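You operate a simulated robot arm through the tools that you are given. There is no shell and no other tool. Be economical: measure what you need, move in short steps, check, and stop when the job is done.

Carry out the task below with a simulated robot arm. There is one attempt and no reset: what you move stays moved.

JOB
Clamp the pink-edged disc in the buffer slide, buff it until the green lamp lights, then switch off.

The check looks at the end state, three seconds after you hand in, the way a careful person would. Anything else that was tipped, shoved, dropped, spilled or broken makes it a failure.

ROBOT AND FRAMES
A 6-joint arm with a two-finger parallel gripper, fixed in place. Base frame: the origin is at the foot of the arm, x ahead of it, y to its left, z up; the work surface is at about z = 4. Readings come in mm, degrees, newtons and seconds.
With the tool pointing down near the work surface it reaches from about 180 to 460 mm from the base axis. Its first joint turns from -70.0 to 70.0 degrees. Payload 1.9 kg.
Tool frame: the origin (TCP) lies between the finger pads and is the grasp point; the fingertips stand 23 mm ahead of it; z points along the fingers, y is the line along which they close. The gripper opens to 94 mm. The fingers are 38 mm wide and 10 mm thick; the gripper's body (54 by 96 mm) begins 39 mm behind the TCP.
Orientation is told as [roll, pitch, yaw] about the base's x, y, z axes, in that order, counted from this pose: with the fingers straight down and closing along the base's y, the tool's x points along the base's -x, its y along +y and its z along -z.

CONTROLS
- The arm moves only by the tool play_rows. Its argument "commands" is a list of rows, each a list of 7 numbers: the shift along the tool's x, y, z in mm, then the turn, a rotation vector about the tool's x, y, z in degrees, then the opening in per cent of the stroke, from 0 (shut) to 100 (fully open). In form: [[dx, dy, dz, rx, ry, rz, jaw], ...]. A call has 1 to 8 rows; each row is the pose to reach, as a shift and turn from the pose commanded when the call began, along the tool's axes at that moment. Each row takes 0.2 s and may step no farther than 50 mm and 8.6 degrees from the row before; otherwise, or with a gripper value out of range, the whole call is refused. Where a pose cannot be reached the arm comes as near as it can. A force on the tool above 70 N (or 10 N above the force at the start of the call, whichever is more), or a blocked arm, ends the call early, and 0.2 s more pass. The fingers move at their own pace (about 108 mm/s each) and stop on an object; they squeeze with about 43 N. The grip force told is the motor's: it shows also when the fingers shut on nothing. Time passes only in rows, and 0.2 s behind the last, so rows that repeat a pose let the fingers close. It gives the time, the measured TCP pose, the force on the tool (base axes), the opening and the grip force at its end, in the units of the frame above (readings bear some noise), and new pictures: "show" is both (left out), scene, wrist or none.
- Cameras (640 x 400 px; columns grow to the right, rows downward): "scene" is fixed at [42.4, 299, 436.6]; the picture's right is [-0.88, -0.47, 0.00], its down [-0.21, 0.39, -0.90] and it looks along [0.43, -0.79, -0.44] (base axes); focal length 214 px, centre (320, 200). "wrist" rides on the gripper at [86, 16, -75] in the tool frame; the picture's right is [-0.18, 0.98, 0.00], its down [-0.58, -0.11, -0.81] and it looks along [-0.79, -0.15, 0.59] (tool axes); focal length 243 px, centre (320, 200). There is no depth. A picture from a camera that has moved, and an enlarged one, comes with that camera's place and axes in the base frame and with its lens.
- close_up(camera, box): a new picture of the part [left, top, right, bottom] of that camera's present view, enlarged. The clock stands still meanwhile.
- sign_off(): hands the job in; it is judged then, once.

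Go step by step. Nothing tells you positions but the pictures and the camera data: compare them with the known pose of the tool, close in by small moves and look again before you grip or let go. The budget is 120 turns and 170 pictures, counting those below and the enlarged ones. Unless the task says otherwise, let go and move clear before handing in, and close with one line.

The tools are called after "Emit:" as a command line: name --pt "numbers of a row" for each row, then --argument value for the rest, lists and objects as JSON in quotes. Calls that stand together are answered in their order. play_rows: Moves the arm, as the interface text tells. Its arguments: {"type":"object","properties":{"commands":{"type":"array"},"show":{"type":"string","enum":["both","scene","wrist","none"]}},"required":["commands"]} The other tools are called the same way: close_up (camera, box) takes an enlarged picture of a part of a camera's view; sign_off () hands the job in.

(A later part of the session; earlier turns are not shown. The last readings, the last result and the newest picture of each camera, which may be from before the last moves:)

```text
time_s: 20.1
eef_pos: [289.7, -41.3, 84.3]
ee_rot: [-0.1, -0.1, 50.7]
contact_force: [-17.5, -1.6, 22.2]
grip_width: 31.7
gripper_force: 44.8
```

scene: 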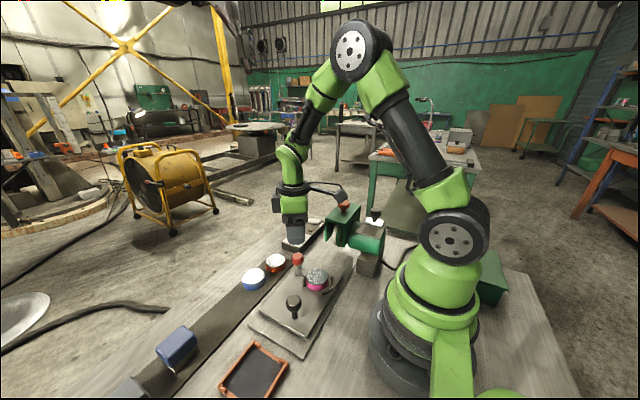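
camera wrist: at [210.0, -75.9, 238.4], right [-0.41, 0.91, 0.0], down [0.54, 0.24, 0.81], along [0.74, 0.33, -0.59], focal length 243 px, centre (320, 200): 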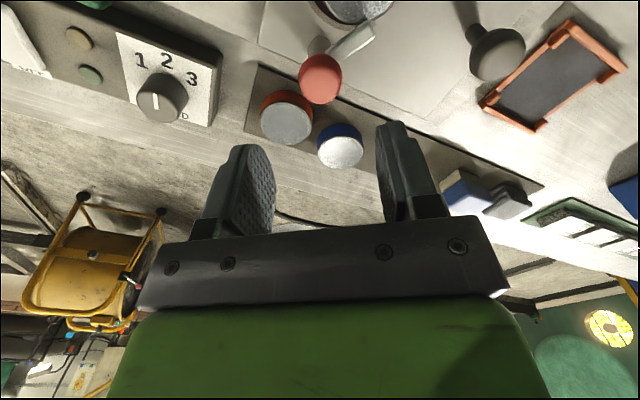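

Small forces so far; turning on without pushing down further.

Emit:
play_rows --pt "0 0 -0.7 0 0 -8 20" --pt "0 0 -0.7 0 0 -16 20" --show "scene"

Emit:
close_up --camera "scene" --box '[275, 240, 355, 300]'

```text
time_s: 20.7
eef_pos: [290.0, -38.9, 85.2]
ee_rot: [-0.1, -0.4, 64.5]
contact_force: [-19.2, 38.4, 40.2]
grip_width: 31.8
gripper_force: 44.6
```

scene: 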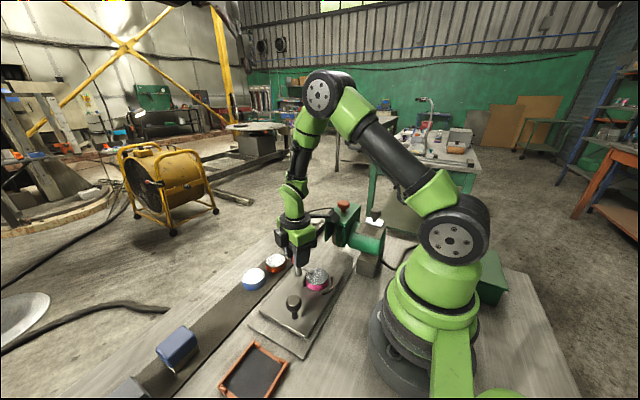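

```text
6.67 times, centred on (315, 270) of scene
camera zoom: at [42.3, 299.2, 436.5], right [-0.88, -0.47, 0.0], down [-0.21, 0.39, -0.9], along [0.43, -0.79, -0.44], focal length 1430 px, centre (353, -267)
```

zoom: 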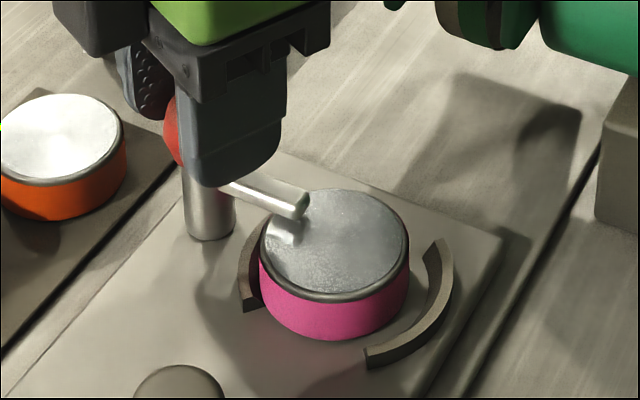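

The bar now points straight at the disc centre (about 90°) and resists further turning. I release and inspect.

Emit:
play_rows --pt "0 0 0 0 0 0 60" --pt "0 0 0 0 0 0 60" --pt "0 0 -40 0 0 0 60" --pt "0 0 -80 0 0 0 60" --pt "0 0 -80 0 0 8 60" --pt "0 0 -80 0 0 16 60" --pt "0 0 -80 0 0 24 60" --pt "0 0 -80 0 0 30 60" --show "both"

Emit:
close_up --camera "scene" --box '[291, 250, 339, 286]'

Emit:
close_up --camera "wrist" --box '[270, 0, 430, 100]'

```text
time_s: 21.0
eef_pos: [288.2, -37.8, 84.1]
ee_rot: [0.2, 0.0, 65.5]
contact_force: [0.3, 5.8, 10.1]
grip_width: 56.3
gripper_force: 0.1
stopped in row 1: the force on the tool passed its limit (the readings are from after the stop); the commanded pose is now the measured one
camera wrist: at [239.3, -109.9, 159.6], right [-0.82, 0.57, 0.01], down [0.34, 0.48, 0.81], along [0.46, 0.66, -0.59], focal length 243 px, centre (320, 200)
```

scene: 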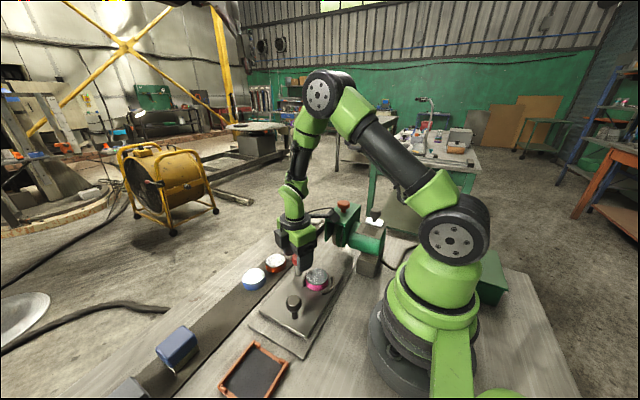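
wrist: 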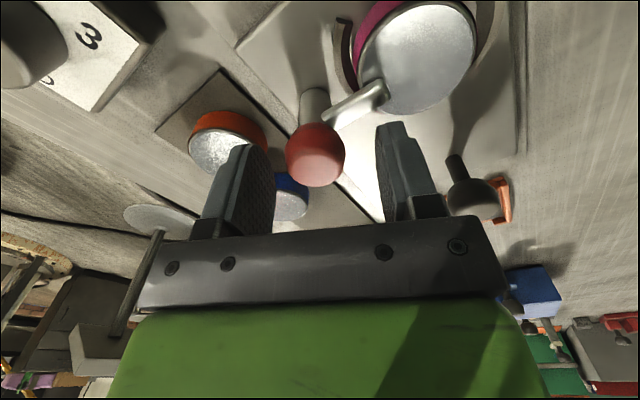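

```text
11.11 times, centred on (315, 268) of scene
camera zoom: at [42.4, 299.0, 436.6], right [-0.88, -0.47, 0.0], down [-0.21, 0.39, -0.9], along [0.43, -0.79, -0.44], focal length 2383 px, centre (376, -556)
```

zoom: 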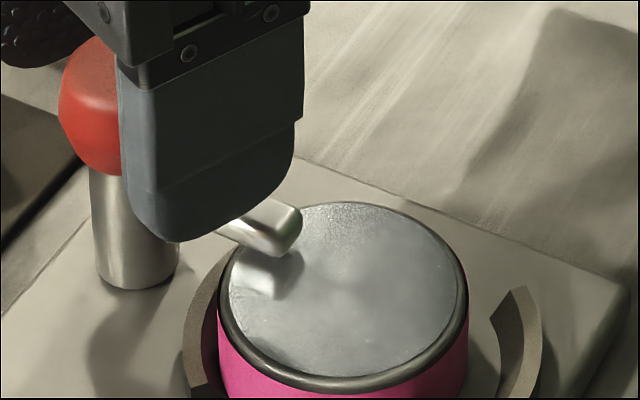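

```text
4.00 times, centred on (350, 50) of wrist
camera zoom: at [239.3, -109.9, 159.6], right [-0.82, 0.57, 0.01], down [0.34, 0.48, 0.81], along [0.46, 0.66, -0.59], focal length 970 px, centre (200, 800)
```

zoom: 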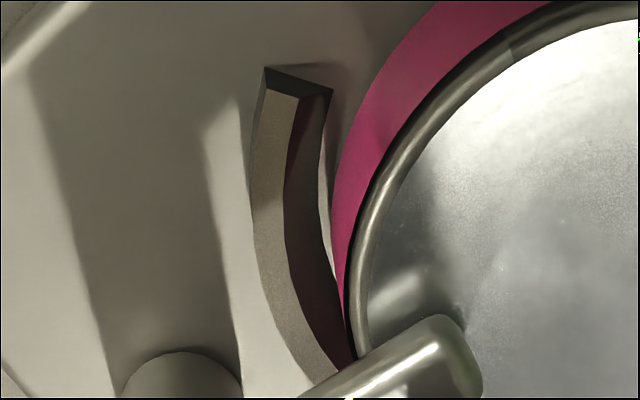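

Released with a force spike but fingers are open and clear. I raise and view the clamp.

Emit:
play_rows --pt "0 0 -40 0 0 0 60" --pt "0 0 -80 0 0 0 60" --pt "0 0 -80 0 0 8 60" --pt "0 0 -80 0 0 16 60" --pt "0 0 -80 0 0 24 60" --pt "0 0 -80 0 0 32 60" --pt "0 0 -80 0 0 32 60" --show "both"

Emit:
close_up --camera "scene" --box '[291, 250, 339, 286]'

Emit:
close_up --camera "wrist" --box '[270, 0, 430, 100]'

```text
time_s: 22.6
eef_pos: [289.3, -38.7, 164.8]
ee_rot: [0.3, 0.1, 33.5]
contact_force: [-0.5, -0.9, 0.6]
grip_width: 56.4
gripper_force: 0.0
camera wrist: at [209.2, -72.4, 239.7], right [-0.39, 0.92, 0.01], down [0.55, 0.23, 0.8], along [0.74, 0.32, -0.59], focal length 243 px, centre (320, 200)
```

scene: 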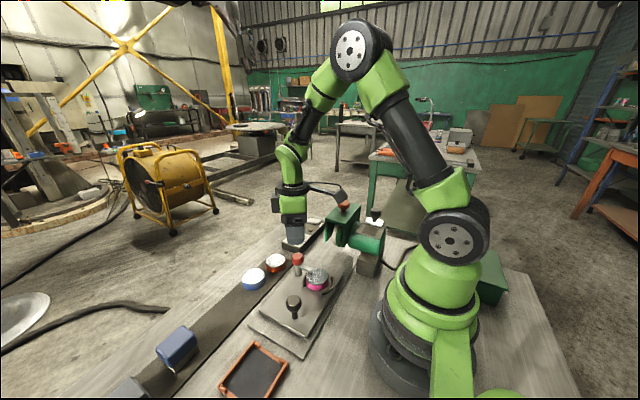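
wrist: 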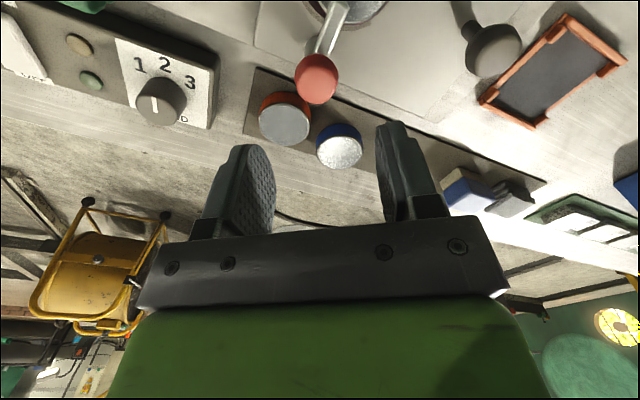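

```text
11.11 times, centred on (315, 268) of scene
camera zoom: at [42.4, 299.0, 436.6], right [-0.88, -0.47, 0.0], down [-0.21, 0.39, -0.9], along [0.43, -0.79, -0.44], focal length 2383 px, centre (376, -556)
```

zoom: 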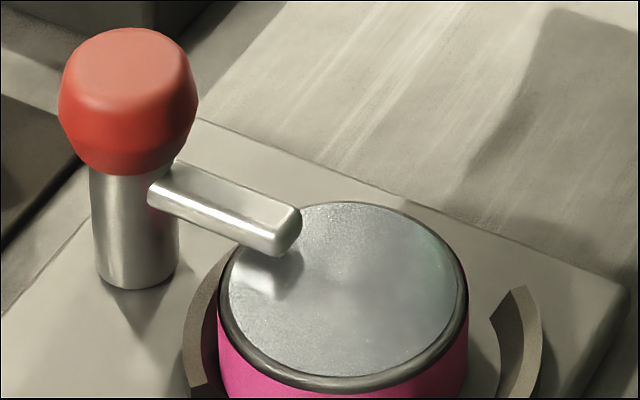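

```text
4.00 times, centred on (350, 50) of wrist
camera zoom: at [209.2, -72.4, 239.7], right [-0.39, 0.92, 0.01], down [0.55, 0.23, 0.8], along [0.74, 0.32, -0.59], focal length 970 px, centre (200, 800)
```

zoom: 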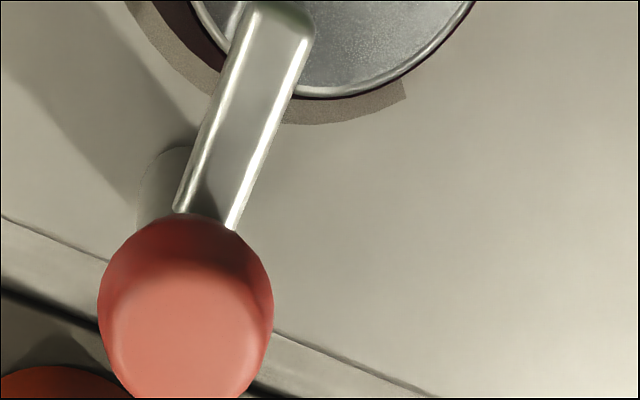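

The bar now lies along -x over the disc. Before moving the slide, I check the dial and switch, and locate the slide knob and wheel.

Emit:
close_up --camera "wrist" --box '[0, 10, 240, 160]'

Emit:
close_up --camera "scene" --box '[280, 195, 390, 275]'

```text
2.67 times, centred on (120, 85) of wrist
camera zoom: at [209.2, -72.4, 239.7], right [-0.39, 0.92, 0.01], down [0.55, 0.23, 0.8], along [0.74, 0.32, -0.59], focal length 647 px, centre (853, 507)
```

zoom: 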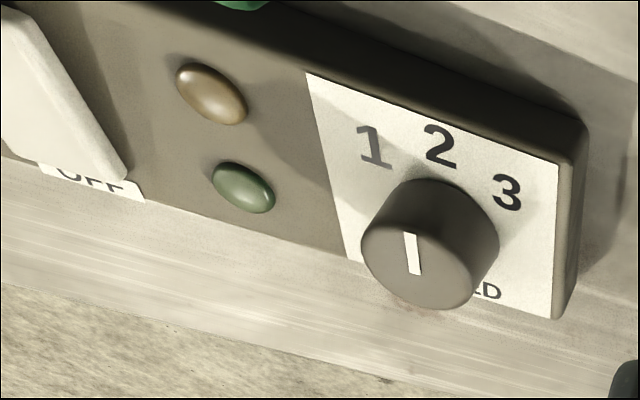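

```text
5.00 times, centred on (335, 235) of scene
camera zoom: at [42.4, 299.0, 436.6], right [-0.88, -0.47, 0.0], down [-0.21, 0.39, -0.9], along [0.43, -0.79, -0.44], focal length 1072 px, centre (245, 25)
```

zoom: 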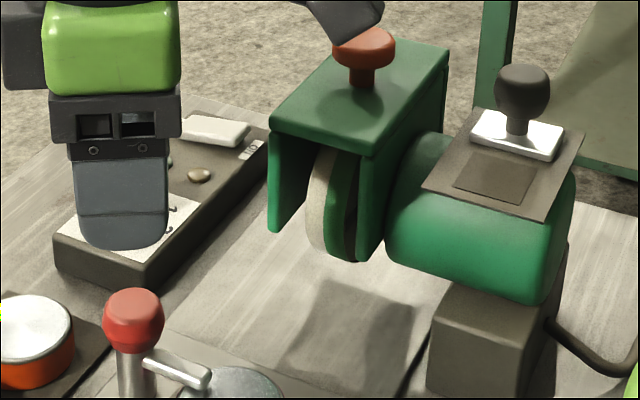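

The dial reads 2 and the switch box is at about (350,-180). I check the slate tray and the rest of the bench for any instruction marks.

Emit:
close_up --camera "scene" --box '[200, 330, 310, 400]'

Emit:
close_up --camera "scene" --box '[100, 310, 210, 400]'

Emit:
close_up --camera "wrist" --box '[420, 0, 640, 140]'

```text
5.71 times, centred on (255, 365) of scene
camera zoom: at [42.4, 299.0, 436.6], right [-0.88, -0.47, 0.0], down [-0.21, 0.39, -0.9], along [0.43, -0.79, -0.44], focal length 1226 px, centre (691, -743)
```

zoom: 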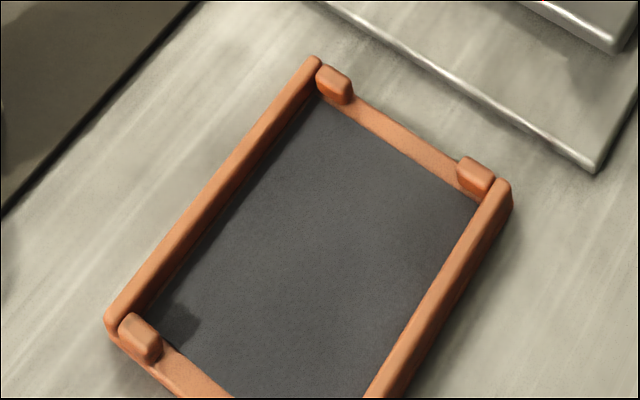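

```text
4.44 times, centred on (155, 355) of scene
camera zoom: at [42.4, 299.0, 436.6], right [-0.88, -0.47, 0.0], down [-0.21, 0.39, -0.9], along [0.43, -0.79, -0.44], focal length 953 px, centre (1053, -489)
```

zoom: 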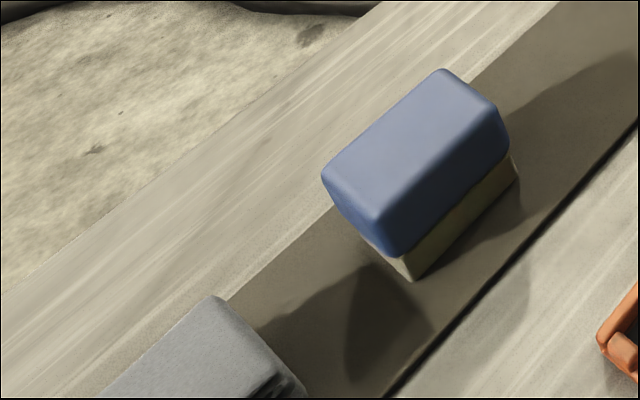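

```text
2.86 times, centred on (530, 70) of wrist
camera zoom: at [209.2, -72.4, 239.7], right [-0.39, 0.92, 0.01], down [0.55, 0.23, 0.8], along [0.74, 0.32, -0.59], focal length 693 px, centre (-280, 571)
```

zoom: 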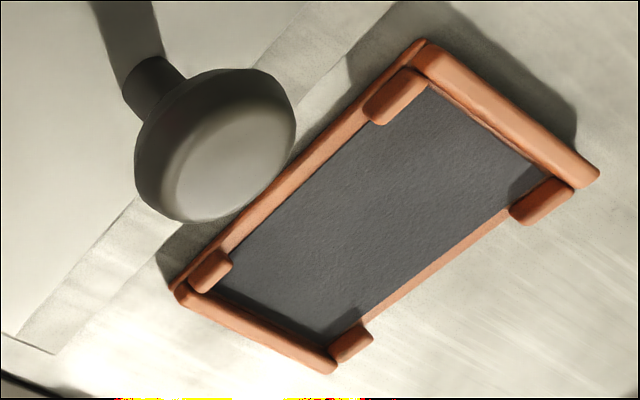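

No instructions there. The slide knob is at about (230,65,62); I move above it with the tool squared up.

Emit:
play_rows --pt "-2 30 0 0 0 8 60" --pt "-4 60 0 0 0 16 60" --pt "-6 90 0 0 0 24 60" --pt "-8 119 10 0 0 32 60" --pt "-8 119 45 0 0 33.5 60" --pt "-8 119 45 0 0 33.5 60" --show "both"

```text
time_s: 24.0
eef_pos: [228.9, 66.7, 120.5]
ee_rot: [0.2, 0.3, -0.1]
contact_force: [0.3, 0.3, -0.7]
grip_width: 56.5
gripper_force: 0.1
camera wrist: at [144.0, 81.9, 195.6], right [0.18, 0.98, 0.0], down [0.59, -0.11, 0.8], along [0.79, -0.15, -0.6], focal length 243 px, centre (320, 200)
```

scene: 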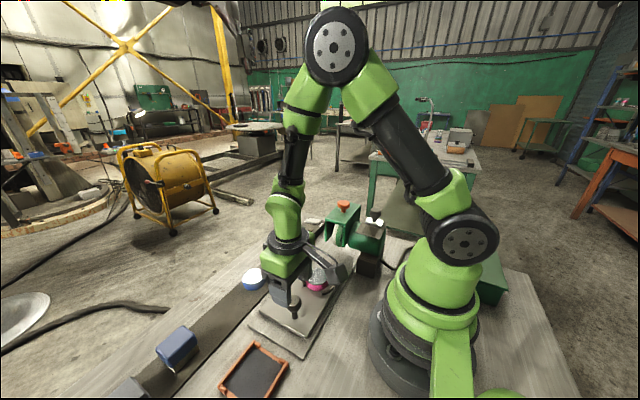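
wrist: 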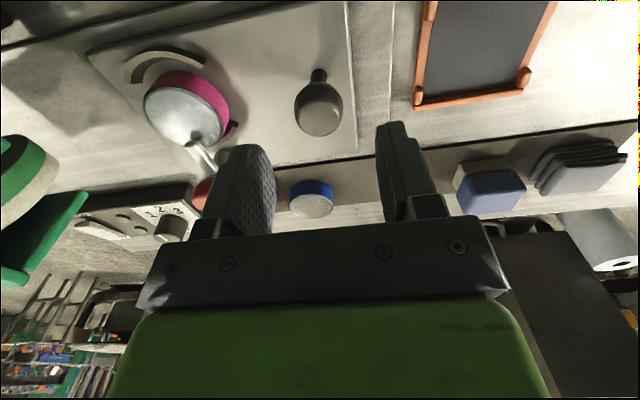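

The knob is at about (227,65). I descend to z≈72 and close on it.

Emit:
play_rows --pt "1.5 -1.3 30 0 0 0 60" --pt "1.5 -1.3 49 0 0 0 60" --pt "1.5 -1.3 49 0 0 0 60" --pt "1.5 -1.3 49 0 0 0 15" --pt "1.5 -1.3 49 0 0 0 15" --pt "1.5 -1.3 49 0 0 0 15" --show "scene"

Emit:
close_up --camera "scene" --box '[250, 200, 410, 310]'

```text
time_s: 25.4
eef_pos: [226.8, 66.7, 68.9]
ee_rot: [0.2, 0.2, 0.1]
contact_force: [-0.1, 2.7, -17.1]
grip_width: 31.6
gripper_force: 44.8
```

scene: 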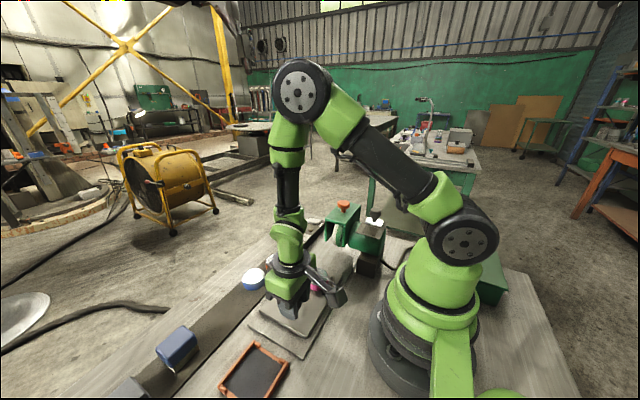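

```text
3.64 times, centred on (330, 255) of scene
camera zoom: at [42.5, 299.1, 436.6], right [-0.88, -0.47, 0.0], down [-0.21, 0.39, -0.9], along [0.43, -0.79, -0.44], focal length 780 px, centre (284, 0)
```

zoom: 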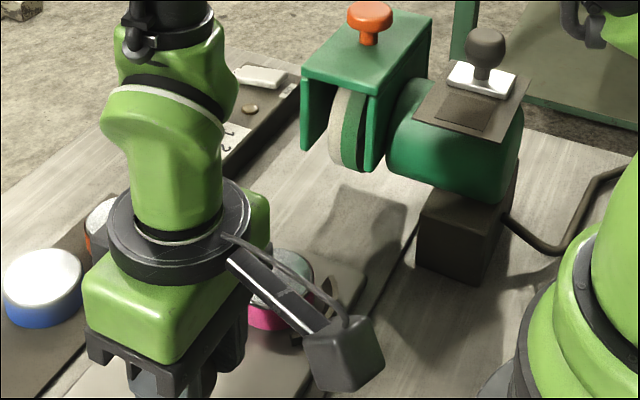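

Gripped. I slide it 40 mm toward the wheel and watch forces.

Emit:
play_rows --pt "0 -10 0 0 0 0 15" --pt "0 -20 0 0 0 0 15" --pt "0 -30 0 0 0 0 15" --pt "0 -40 0 0 0 0 15" --show "scene"

Emit:
close_up --camera "scene" --box '[250, 200, 410, 310]'

```text
time_s: 26.4
eef_pos: [228.2, 23.7, 70.7]
ee_rot: [0.2, 0.2, 0.1]
contact_force: [8.4, 0.7, -34.1]
grip_width: 31.7
gripper_force: 45.2
```

scene: 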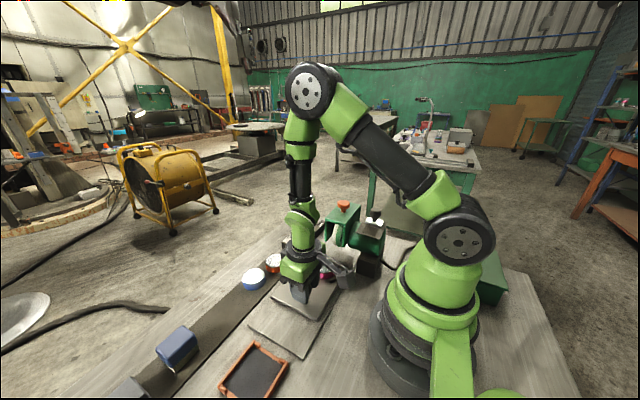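

```text
3.64 times, centred on (330, 255) of scene
camera zoom: at [42.5, 299.1, 436.6], right [-0.88, -0.47, 0.0], down [-0.21, 0.39, -0.9], along [0.43, -0.79, -0.44], focal length 780 px, centre (284, 0)
```

zoom: 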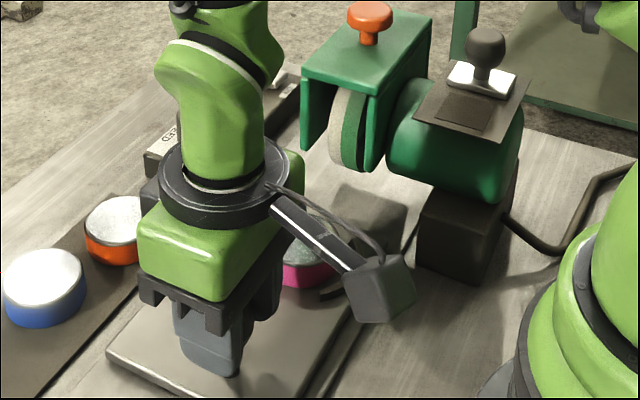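

It slides freely. I continue 45 mm.

Emit:
play_rows --pt "0 -12 1 0 0 0 15" --pt "0 -24 1 0 0 0 15" --pt "0 -36 1 0 0 0 15" --pt "0 -46 1 0 0 0 15" --show "both"

Emit:
close_up --camera "scene" --box '[250, 200, 410, 310]'

```text
time_s: 27.4
eef_pos: [227.6, -21.9, 70.2]
ee_rot: [0.2, 0.3, 0.0]
contact_force: [-4.7, 0.6, 35.6]
grip_width: 31.9
gripper_force: 45.0
camera wrist: at [142.8, -6.0, 145.0], right [0.18, 0.98, 0.0], down [0.58, -0.11, 0.8], along [0.79, -0.15, -0.59], focal length 243 px, centre (320, 200)
```

scene: 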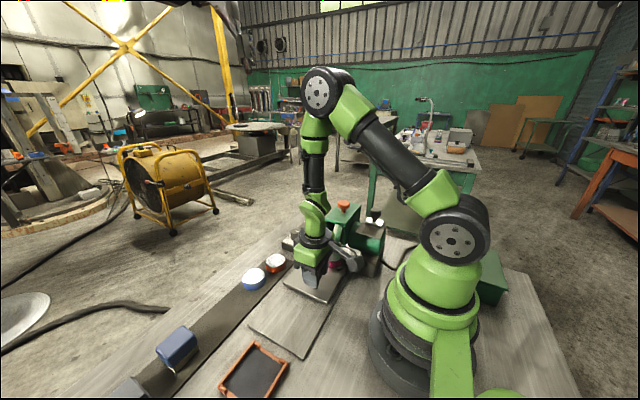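
wrist: 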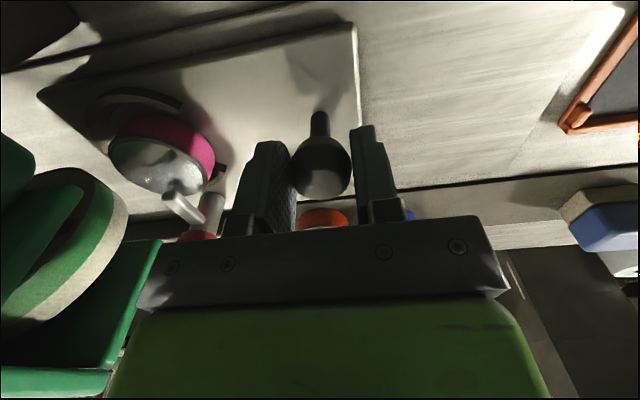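

```text
3.64 times, centred on (330, 255) of scene
camera zoom: at [42.4, 299.1, 436.6], right [-0.88, -0.47, 0.0], down [-0.21, 0.39, -0.9], along [0.43, -0.79, -0.44], focal length 780 px, centre (284, 0)
```

zoom: 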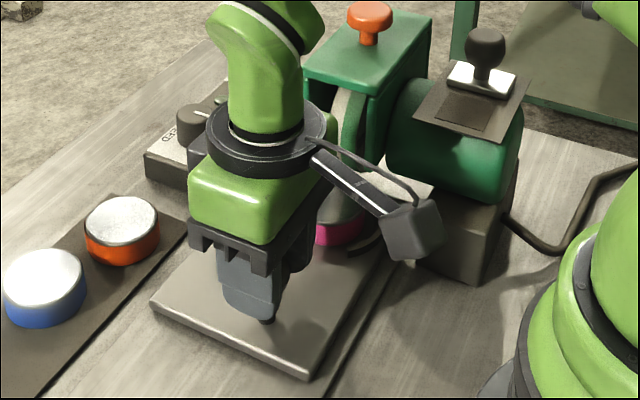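

The disc is now at y≈-126, just before the wheel. I continue with 30 mm in small steps.

Emit:
play_rows --pt "0 -8 -0.7 0 0 0 15" --pt "0 -16 -0.7 0 0 0 15" --pt "0 -24 -0.7 0 0 0 15" --pt "0 -30 -0.7 0 0 0 15" --show "both"

Emit:
close_up --camera "scene" --box '[270, 200, 390, 290]'

```text
time_s: 28.4
eef_pos: [228.1, -51.4, 69.6]
ee_rot: [0.2, 0.2, 0.2]
contact_force: [8.3, 1.3, -30.3]
grip_width: 31.7
gripper_force: 44.7
camera wrist: at [142.9, -36.0, 145.2], right [0.18, 0.98, 0.0], down [0.59, -0.11, 0.8], along [0.79, -0.14, -0.6], focal length 243 px, centre (320, 200)
```

scene: 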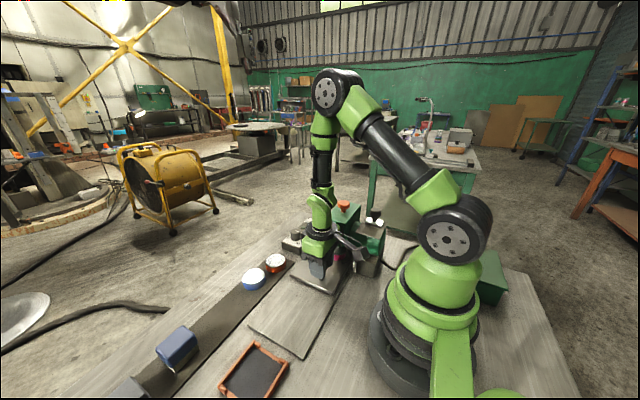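
wrist: 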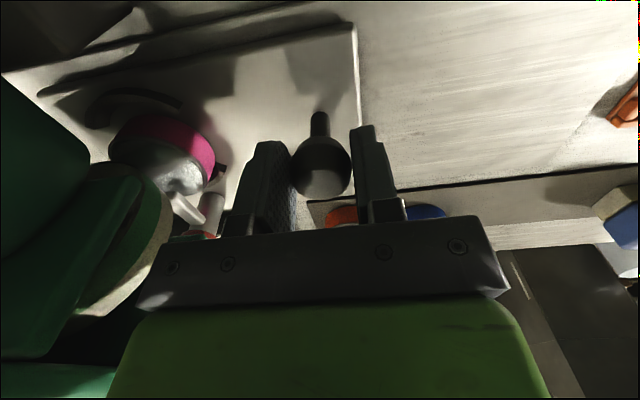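

```text
4.44 times, centred on (330, 245) of scene
camera zoom: at [42.5, 299.0, 436.6], right [-0.88, -0.47, 0.0], down [-0.21, 0.39, -0.9], along [0.43, -0.79, -0.44], focal length 953 px, centre (276, 0)
```

zoom: 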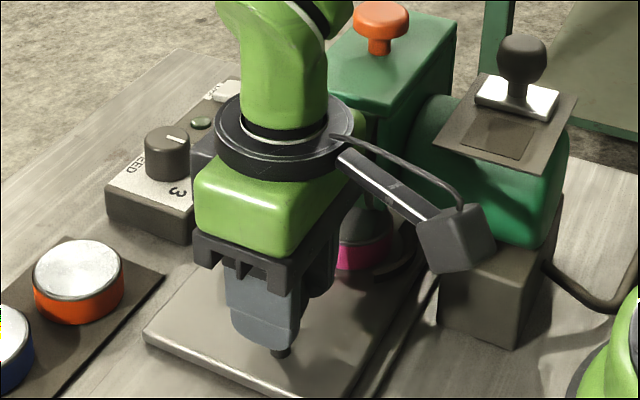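

Disc at y≈-156, no resistance yet. I go on 16 mm gently.

Emit:
play_rows --pt "0 -5 0.5 0 0 0 15" --pt "0 -10 0.5 0 0 0 15" --pt "0 -16 0.5 0 0 0 15" --pt "0 -16 0.5 0 0 0 15" --show "both"

Emit:
close_up --camera "wrist" --box '[60, 60, 260, 260]'

Emit:
close_up --camera "scene" --box '[270, 200, 390, 290]'

```text
time_s: 29.4
eef_pos: [228.0, -67.8, 69.6]
ee_rot: [0.1, 0.3, 0.0]
contact_force: [-3.6, -0.6, 9.2]
grip_width: 32.0
gripper_force: 45.1
camera wrist: at [142.9, -51.8, 145.2], right [0.18, 0.98, 0.0], down [0.58, -0.11, 0.8], along [0.79, -0.15, -0.6], focal length 243 px, centre (320, 200)
```

scene: 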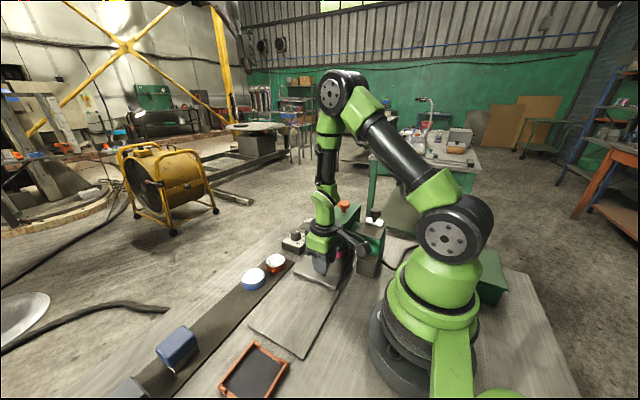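
wrist: 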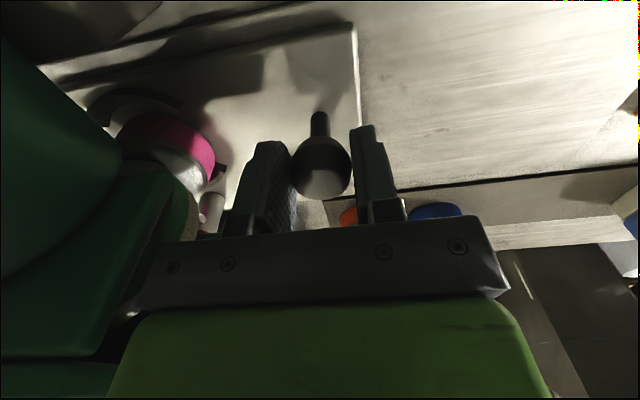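

```text
2.00 times, centred on (160, 160) of wrist
camera zoom: at [142.9, -51.8, 145.2], right [0.18, 0.98, 0.0], down [0.58, -0.11, 0.8], along [0.79, -0.15, -0.6], focal length 485 px, centre (640, 280)
```

zoom: 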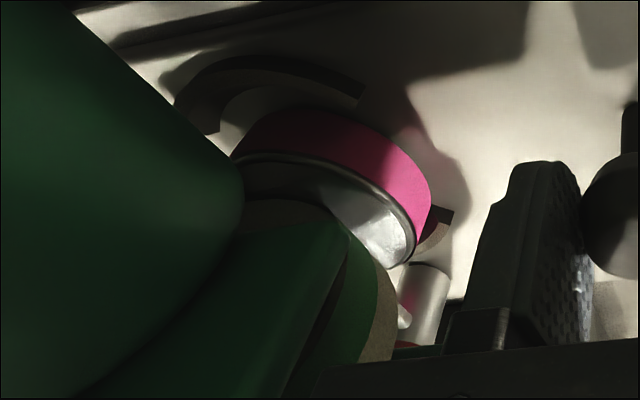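

```text
4.44 times, centred on (330, 245) of scene
camera zoom: at [42.4, 299.1, 436.6], right [-0.88, -0.47, 0.0], down [-0.21, 0.39, -0.9], along [0.43, -0.79, -0.44], focal length 953 px, centre (276, 0)
```

zoom: 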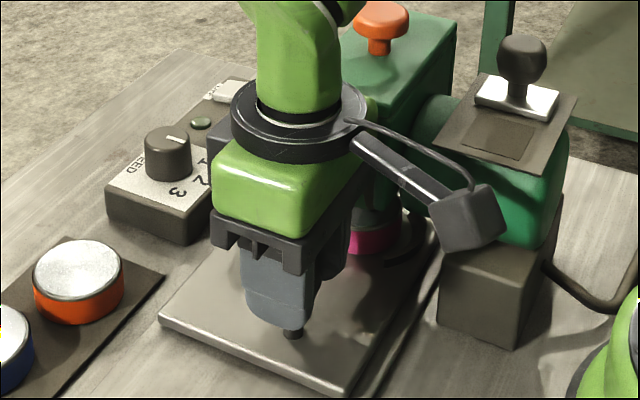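

Disc is at y≈-172, wheel axis near y≈-182. I push another 12 mm, expecting a stop.

Emit:
play_rows --pt "0 -4 0 0 0 0 15" --pt "0 -8 0 0 0 0 15" --pt "0 -12 0 0 0 0 15" --pt "0 -12 0 0 0 0 15" --show "both"

Emit:
close_up --camera "wrist" --box '[60, 60, 260, 260]'

```text
time_s: 30.1
eef_pos: [228.0, -75.5, 69.2]
ee_rot: [0.3, 0.4, 0.4]
contact_force: [2.0, 13.7, 2.9]
grip_width: 31.9
gripper_force: 45.3
stopped in row 3: the force on the tool passed its limit (the readings are from after the stop); the commanded pose is now the measured one
camera wrist: at [143.0, -59.6, 145.4], right [0.18, 0.98, 0.0], down [0.59, -0.11, 0.8], along [0.79, -0.14, -0.6], focal length 243 px, centre (320, 200)
```

scene: 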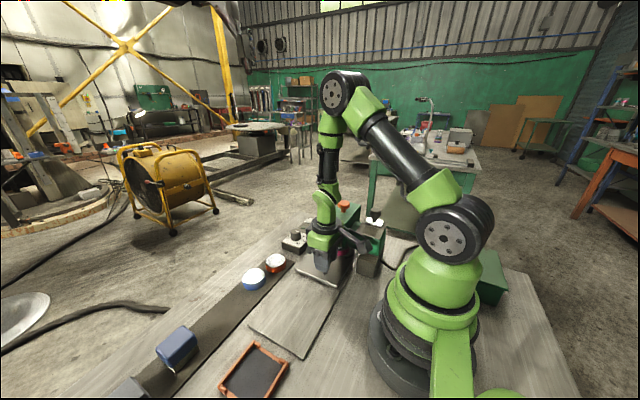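
wrist: 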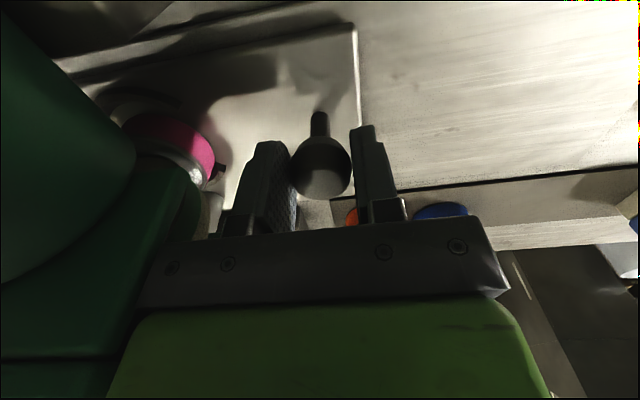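

```text
2.00 times, centred on (160, 160) of wrist
camera zoom: at [143.0, -59.6, 145.4], right [0.18, 0.98, 0.0], down [0.59, -0.11, 0.8], along [0.79, -0.14, -0.6], focal length 485 px, centre (640, 280)
```

zoom: 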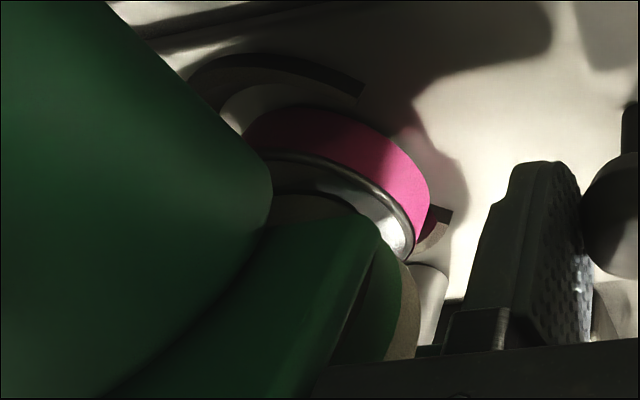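

The slide met its end stop with the disc at y≈-180, under the wheel. I release the knob, rise, and look.

Emit:
play_rows --pt "0 0 0 0 0 0 50" --pt "0 0 0 0 0 0 50" --pt "0 6 -20 0 0 0 50" --pt "0 20 -60 0 0 0 50" --pt "0 40 -100 0 0 0 50" --pt "0 40 -100 0 0 0 50" --show "both"

Emit:
close_up --camera "scene" --box '[270, 200, 390, 290]'

```text
time_s: 31.5
eef_pos: [227.8, -37.4, 168.7]
ee_rot: [0.3, 0.4, 0.3]
contact_force: [-0.2, 0.2, 0.7]
grip_width: 46.9
gripper_force: 0.1
camera wrist: at [143.4, -21.2, 245.0], right [0.18, 0.98, 0.0], down [0.59, -0.11, 0.8], along [0.79, -0.14, -0.6], focal length 243 px, centre (320, 200)
```

scene: 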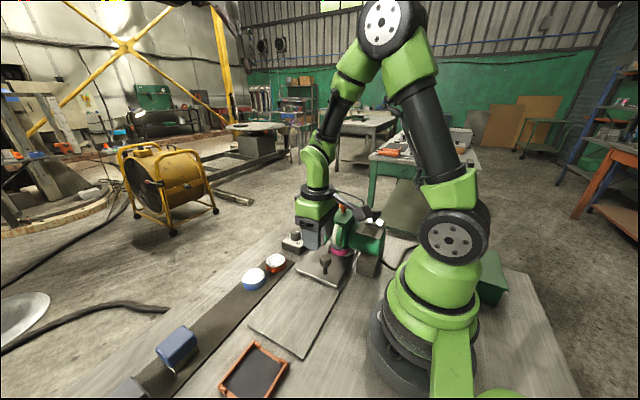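
wrist: 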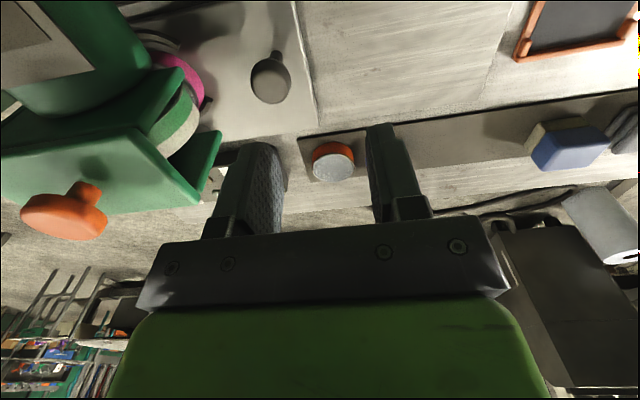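

```text
4.44 times, centred on (330, 245) of scene
camera zoom: at [42.4, 299.1, 436.6], right [-0.88, -0.47, 0.0], down [-0.21, 0.39, -0.9], along [0.43, -0.79, -0.44], focal length 953 px, centre (276, 0)
```

zoom: 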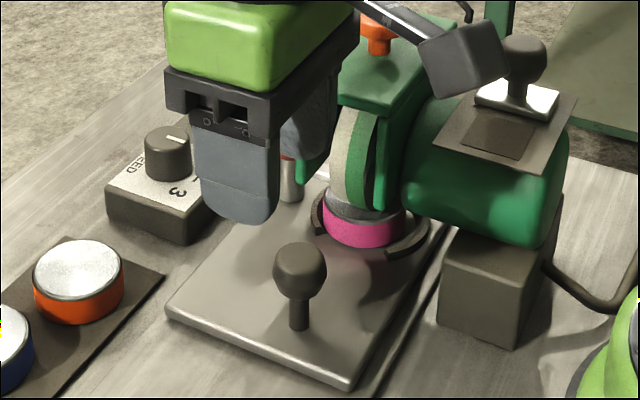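

The disc's top is just under the wheel. Next is the rocker switch near (370,-260): ON end near x≈350. I raise, move over it and turn the tool by -90° so the camera stays away from the guard.

Emit:
play_rows --pt "-15 -20 -25 0 0 8 0" --pt "-30 -45 -50 0 0 16 0" --pt "-45 -70 -55 0 0 24 0" --pt "-60 -95 -55 0 0 32 0" --pt "-76 -122 -55 0 0 40 0" --pt "-92 -150 -55 0 0 48 0" --pt "-108 -180 -55 0 0 56 0" --pt "-118 -212 -55 0 0 64 0" --show "none"

Emit:
play_rows --pt "0 0 0 0 0 8 0" --pt "0 0 0 0 0 16 0" --pt "0 0 0 0 0 24 0" --pt "0 0 15 0 0 26 0" --pt "0 0 55 0 0 26 0" --pt "0 0 95 0 0 26 0" --pt "0 0 95 0 0 26 0" --show "both"

```text
time_s: 33.3
eef_pos: [348.9, -246.7, 221.8]
ee_rot: [-0.4, 0.5, -63.7]
contact_force: [0.3, -0.3, 0.1]
grip_width: 0.0
gripper_force: 42.1
```

```text
time_s: 34.9
eef_pos: [347.7, -246.2, 126.8]
ee_rot: [-0.4, 0.3, -89.6]
contact_force: [-0.7, 0.4, 0.3]
grip_width: 0.0
gripper_force: 42.0
camera wrist: at [365.0, -160.6, 202.6], right [0.98, -0.18, -0.01], down [-0.1, -0.59, 0.8], along [-0.15, -0.79, -0.59], focal length 243 px, centre (320, 200)
```

scene: 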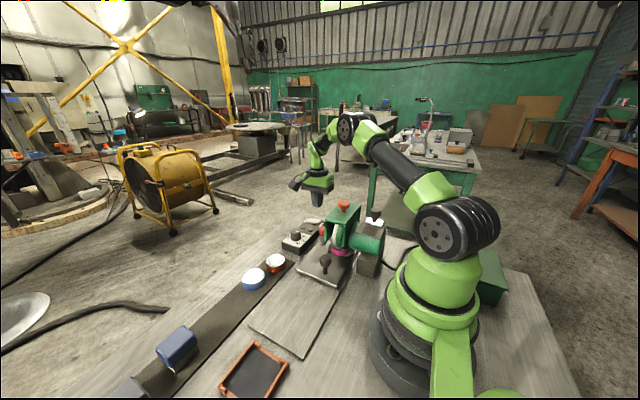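
wrist: 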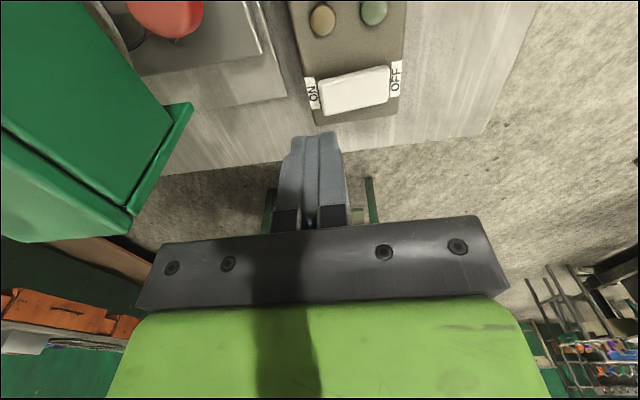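

Both lamps and the rocker show clearly in the wrist view: ON end at about (353,-259), OFF end at (390,-259). I go to above the ON end first.

Emit:
play_rows --pt "-6 4 25 0 0 0 0" --pt "-12.8 7.5 52 0 0 0 0" --pt "-12.8 7.5 52 0 0 0 0" --show "both"

Emit:
close_up --camera "scene" --box '[270, 200, 390, 290]'

```text
time_s: 35.7
eef_pos: [355.1, -259.2, 76.3]
ee_rot: [-0.4, 0.3, -89.7]
contact_force: [0.5, 0.3, 0.1]
grip_width: 0.0
gripper_force: 42.3
camera wrist: at [371.9, -172.8, 151.3], right [0.98, -0.18, -0.01], down [-0.1, -0.59, 0.8], along [-0.15, -0.79, -0.59], focal length 243 px, centre (320, 200)
```

scene: 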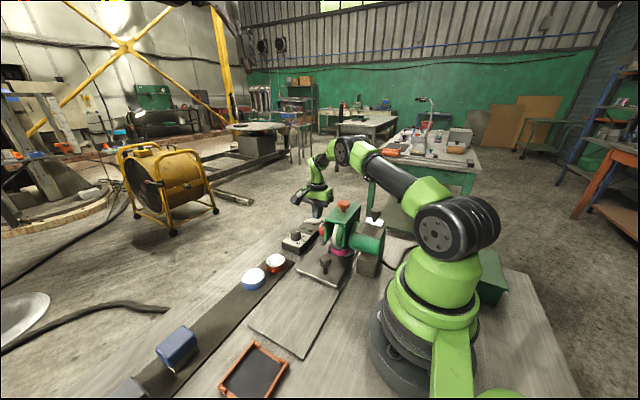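
wrist: 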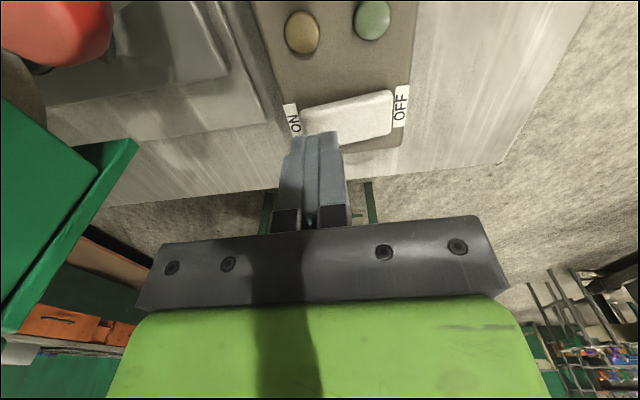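

```text
4.44 times, centred on (330, 245) of scene
camera zoom: at [42.4, 299.0, 436.6], right [-0.88, -0.47, 0.0], down [-0.21, 0.39, -0.9], along [0.43, -0.79, -0.44], focal length 953 px, centre (276, 0)
```

zoom: 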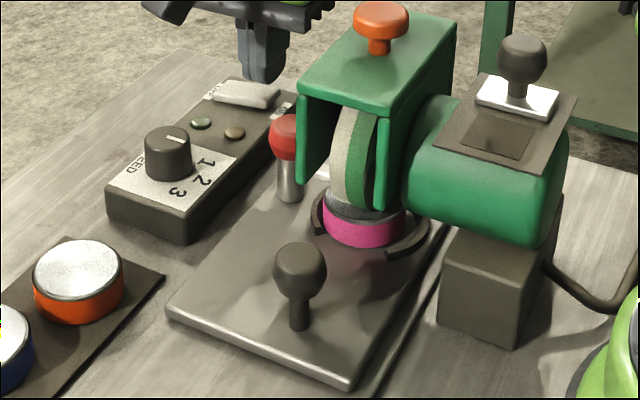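

Wheel sits on the disc and the fingertips are above the ON end. I press down slowly.

Emit:
play_rows --pt "0 0 8 0 0 0 0" --pt "0 0 13 0 0 0 0" --pt "0 0 17 0 0 0 0" --pt "0 0 17 0 0 0 0" --show "wrist"

```text
time_s: 36.7
eef_pos: [354.6, -260.6, 60.5]
ee_rot: [-0.4, 0.4, -89.9]
contact_force: [-35.4, 17.3, 50.6]
grip_width: 0.0
gripper_force: 42.6
camera wrist: at [372.0, -172.9, 136.3], right [0.98, -0.18, -0.01], down [-0.1, -0.59, 0.8], along [-0.15, -0.79, -0.6], focal length 243 px, centre (320, 200)
```

wrist: 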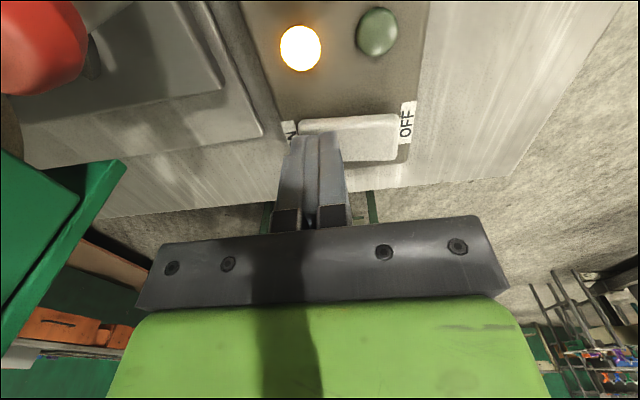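

It is on (amber lamp lit). I lift and position above the OFF end, ready to press when green lights.

Emit:
play_rows --pt "0 0 -15 0 0 0 0" --pt "0 15 -15 0 0 0 0" --pt "0 28 -15 0 0 0 0" --show "wrist"

Emit:
close_up --camera "scene" --box '[270, 200, 390, 290]'

```text
time_s: 37.5
eef_pos: [379.7, -255.1, 74.2]
ee_rot: [-0.4, 0.3, -89.6]
contact_force: [0.0, -0.4, 0.0]
grip_width: 0.0
gripper_force: 42.8
out of reach, approached as far as the arm can: row 3
camera wrist: at [398.0, -169.7, 149.2], right [0.98, -0.18, -0.01], down [-0.1, -0.59, 0.8], along [-0.15, -0.79, -0.59], focal length 243 px, centre (320, 200)
```

wrist: 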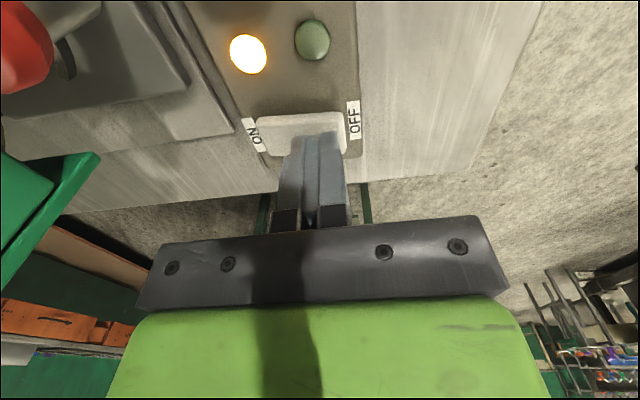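

```text
4.44 times, centred on (330, 245) of scene
camera zoom: at [42.4, 299.0, 436.6], right [-0.88, -0.47, 0.0], down [-0.21, 0.39, -0.9], along [0.43, -0.79, -0.44], focal length 953 px, centre (276, 0)
```

zoom: 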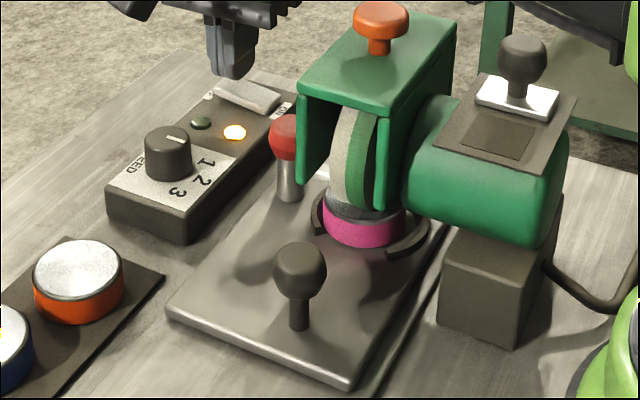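

I am over the OFF end (reach-limited but well placed). I wait in place and watch the lamp.

Emit:
play_rows --pt "4 2 3 0 0 0 0" --pt "4 2 3 0 0 0 0" --pt "4 2 3 0 0 0 0" --pt "4 2 3 0 0 0 0" --show "wrist"

```text
time_s: 38.5
eef_pos: [382.6, -253.4, 70.2]
ee_rot: [-0.3, 0.3, -89.6]
contact_force: [-0.2, -0.6, -0.1]
grip_width: 0.0
gripper_force: 42.3
camera wrist: at [399.8, -166.0, 146.5], right [0.98, -0.18, -0.01], down [-0.1, -0.59, 0.8], along [-0.15, -0.79, -0.59], focal length 243 px, centre (320, 200)
```

wrist: 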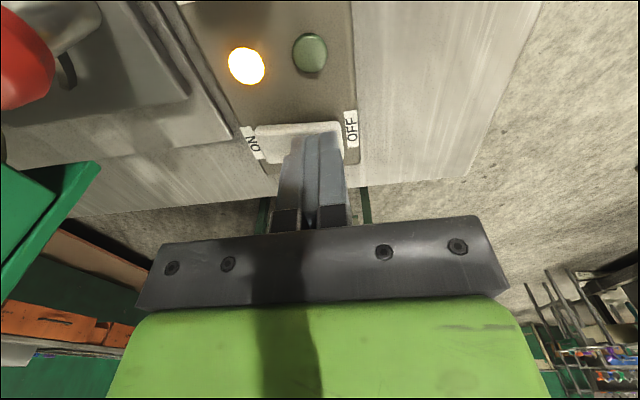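

Not green yet; waiting on.

Emit:
play_rows --pt "0 0 0 0 0 0 0" --pt "0 0 0 0 0 0 0" --pt "0 0 0 0 0 0 0" --pt "0 0 0 0 0 0 0" --pt "0 0 0 0 0 0 0" --show "wrist"

Emit:
close_up --camera "scene" --box '[300, 200, 390, 280]'

```text
time_s: 39.7
eef_pos: [382.2, -252.8, 70.0]
ee_rot: [-0.4, 0.2, -89.6]
contact_force: [0.0, -0.1, -0.3]
grip_width: 0.0
gripper_force: 42.2
camera wrist: at [399.8, -166.1, 146.5], right [0.98, -0.18, -0.01], down [-0.1, -0.59, 0.8], along [-0.15, -0.79, -0.59], focal length 243 px, centre (320, 200)
```

wrist: 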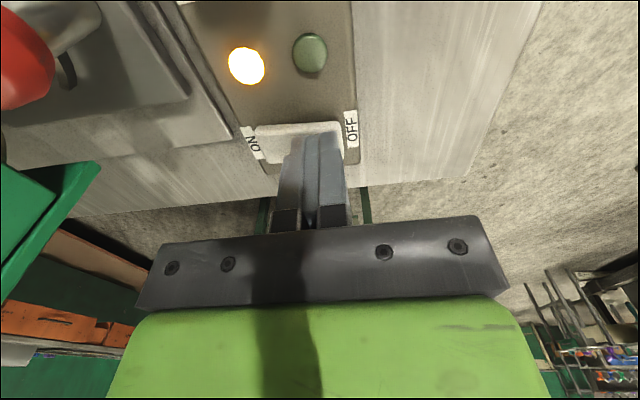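

```text
5.00 times, centred on (345, 240) of scene
camera zoom: at [42.4, 299.0, 436.6], right [-0.88, -0.47, 0.0], down [-0.21, 0.39, -0.9], along [0.43, -0.79, -0.44], focal length 1072 px, centre (195, 0)
```

zoom: 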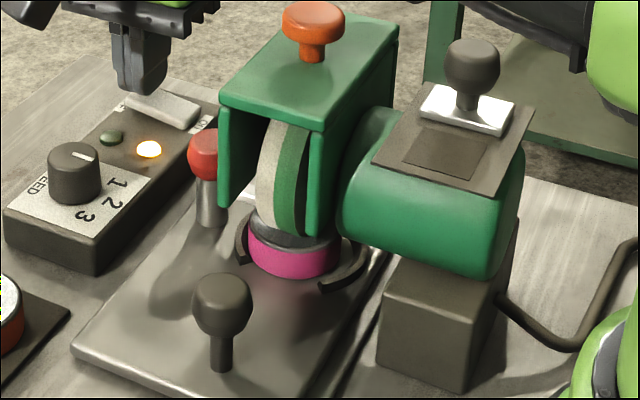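

The wheel appears to be on the disc. I wait a little longer.

Emit:
play_rows --pt "0 0 0 0 0 0 0" --pt "0 0 0 0 0 0 0" --pt "0 0 0 0 0 0 0" --pt "0 0 0 0 0 0 0" --pt "0 0 0 0 0 0 0" --pt "0 0 0 0 0 0 0" --pt "0 0 0 0 0 0 0" --show "wrist"

Emit:
close_up --camera "scene" --box '[320, 205, 360, 265]'

```text
time_s: 41.3
eef_pos: [383.5, -252.5, 70.3]
ee_rot: [-0.4, 0.3, -89.7]
contact_force: [0.4, 0.2, -0.3]
grip_width: 0.0
gripper_force: 42.3
camera wrist: at [399.8, -166.1, 146.5], right [0.98, -0.18, -0.01], down [-0.1, -0.59, 0.8], along [-0.15, -0.79, -0.59], focal length 243 px, centre (320, 200)
```

wrist: 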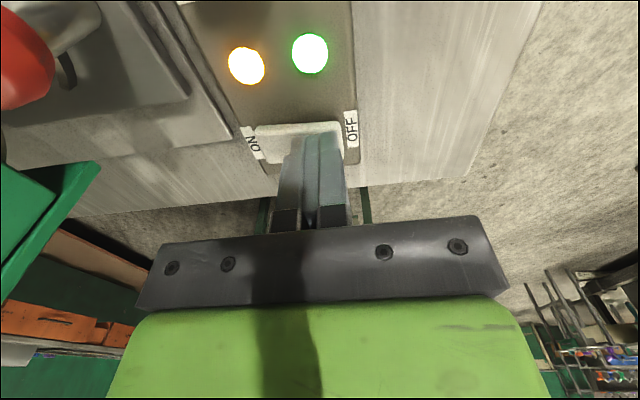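

```text
6.67 times, centred on (340, 235) of scene
camera zoom: at [42.4, 299.0, 436.6], right [-0.88, -0.47, 0.0], down [-0.21, 0.39, -0.9], along [0.43, -0.79, -0.44], focal length 1430 px, centre (187, -33)
```

zoom: 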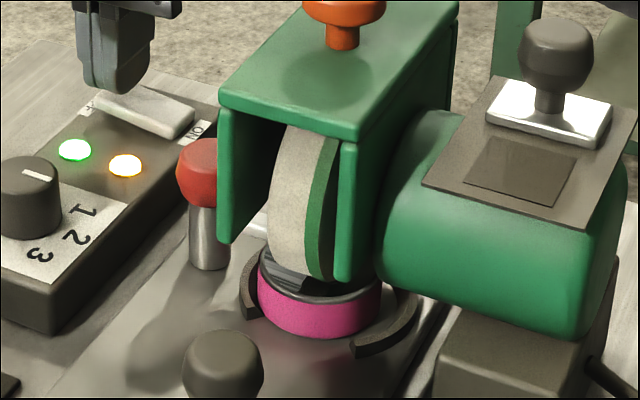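

The green lamp is lit. I press the OFF end now.

Emit:
play_rows --pt "0 0 8 0 0 0 0" --pt "0 0 13 0 0 0 0" --pt "0 0 13 0 0 0 0" --show "wrist"

```text
time_s: 42.1
eef_pos: [383.8, -252.9, 60.9]
ee_rot: [0.0, 0.0, -89.6]
contact_force: [-20.7, 17.7, 59.8]
grip_width: 0.1
gripper_force: 42.6
camera wrist: at [400.7, -166.1, 136.4], right [0.98, -0.18, 0.0], down [-0.11, -0.58, 0.81], along [-0.15, -0.79, -0.59], focal length 243 px, centre (320, 200)
```

wrist: 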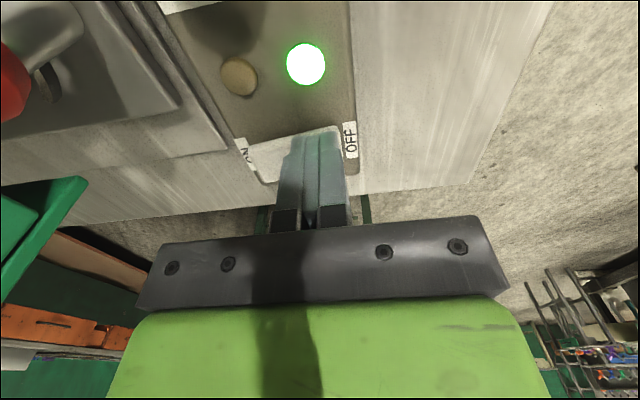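

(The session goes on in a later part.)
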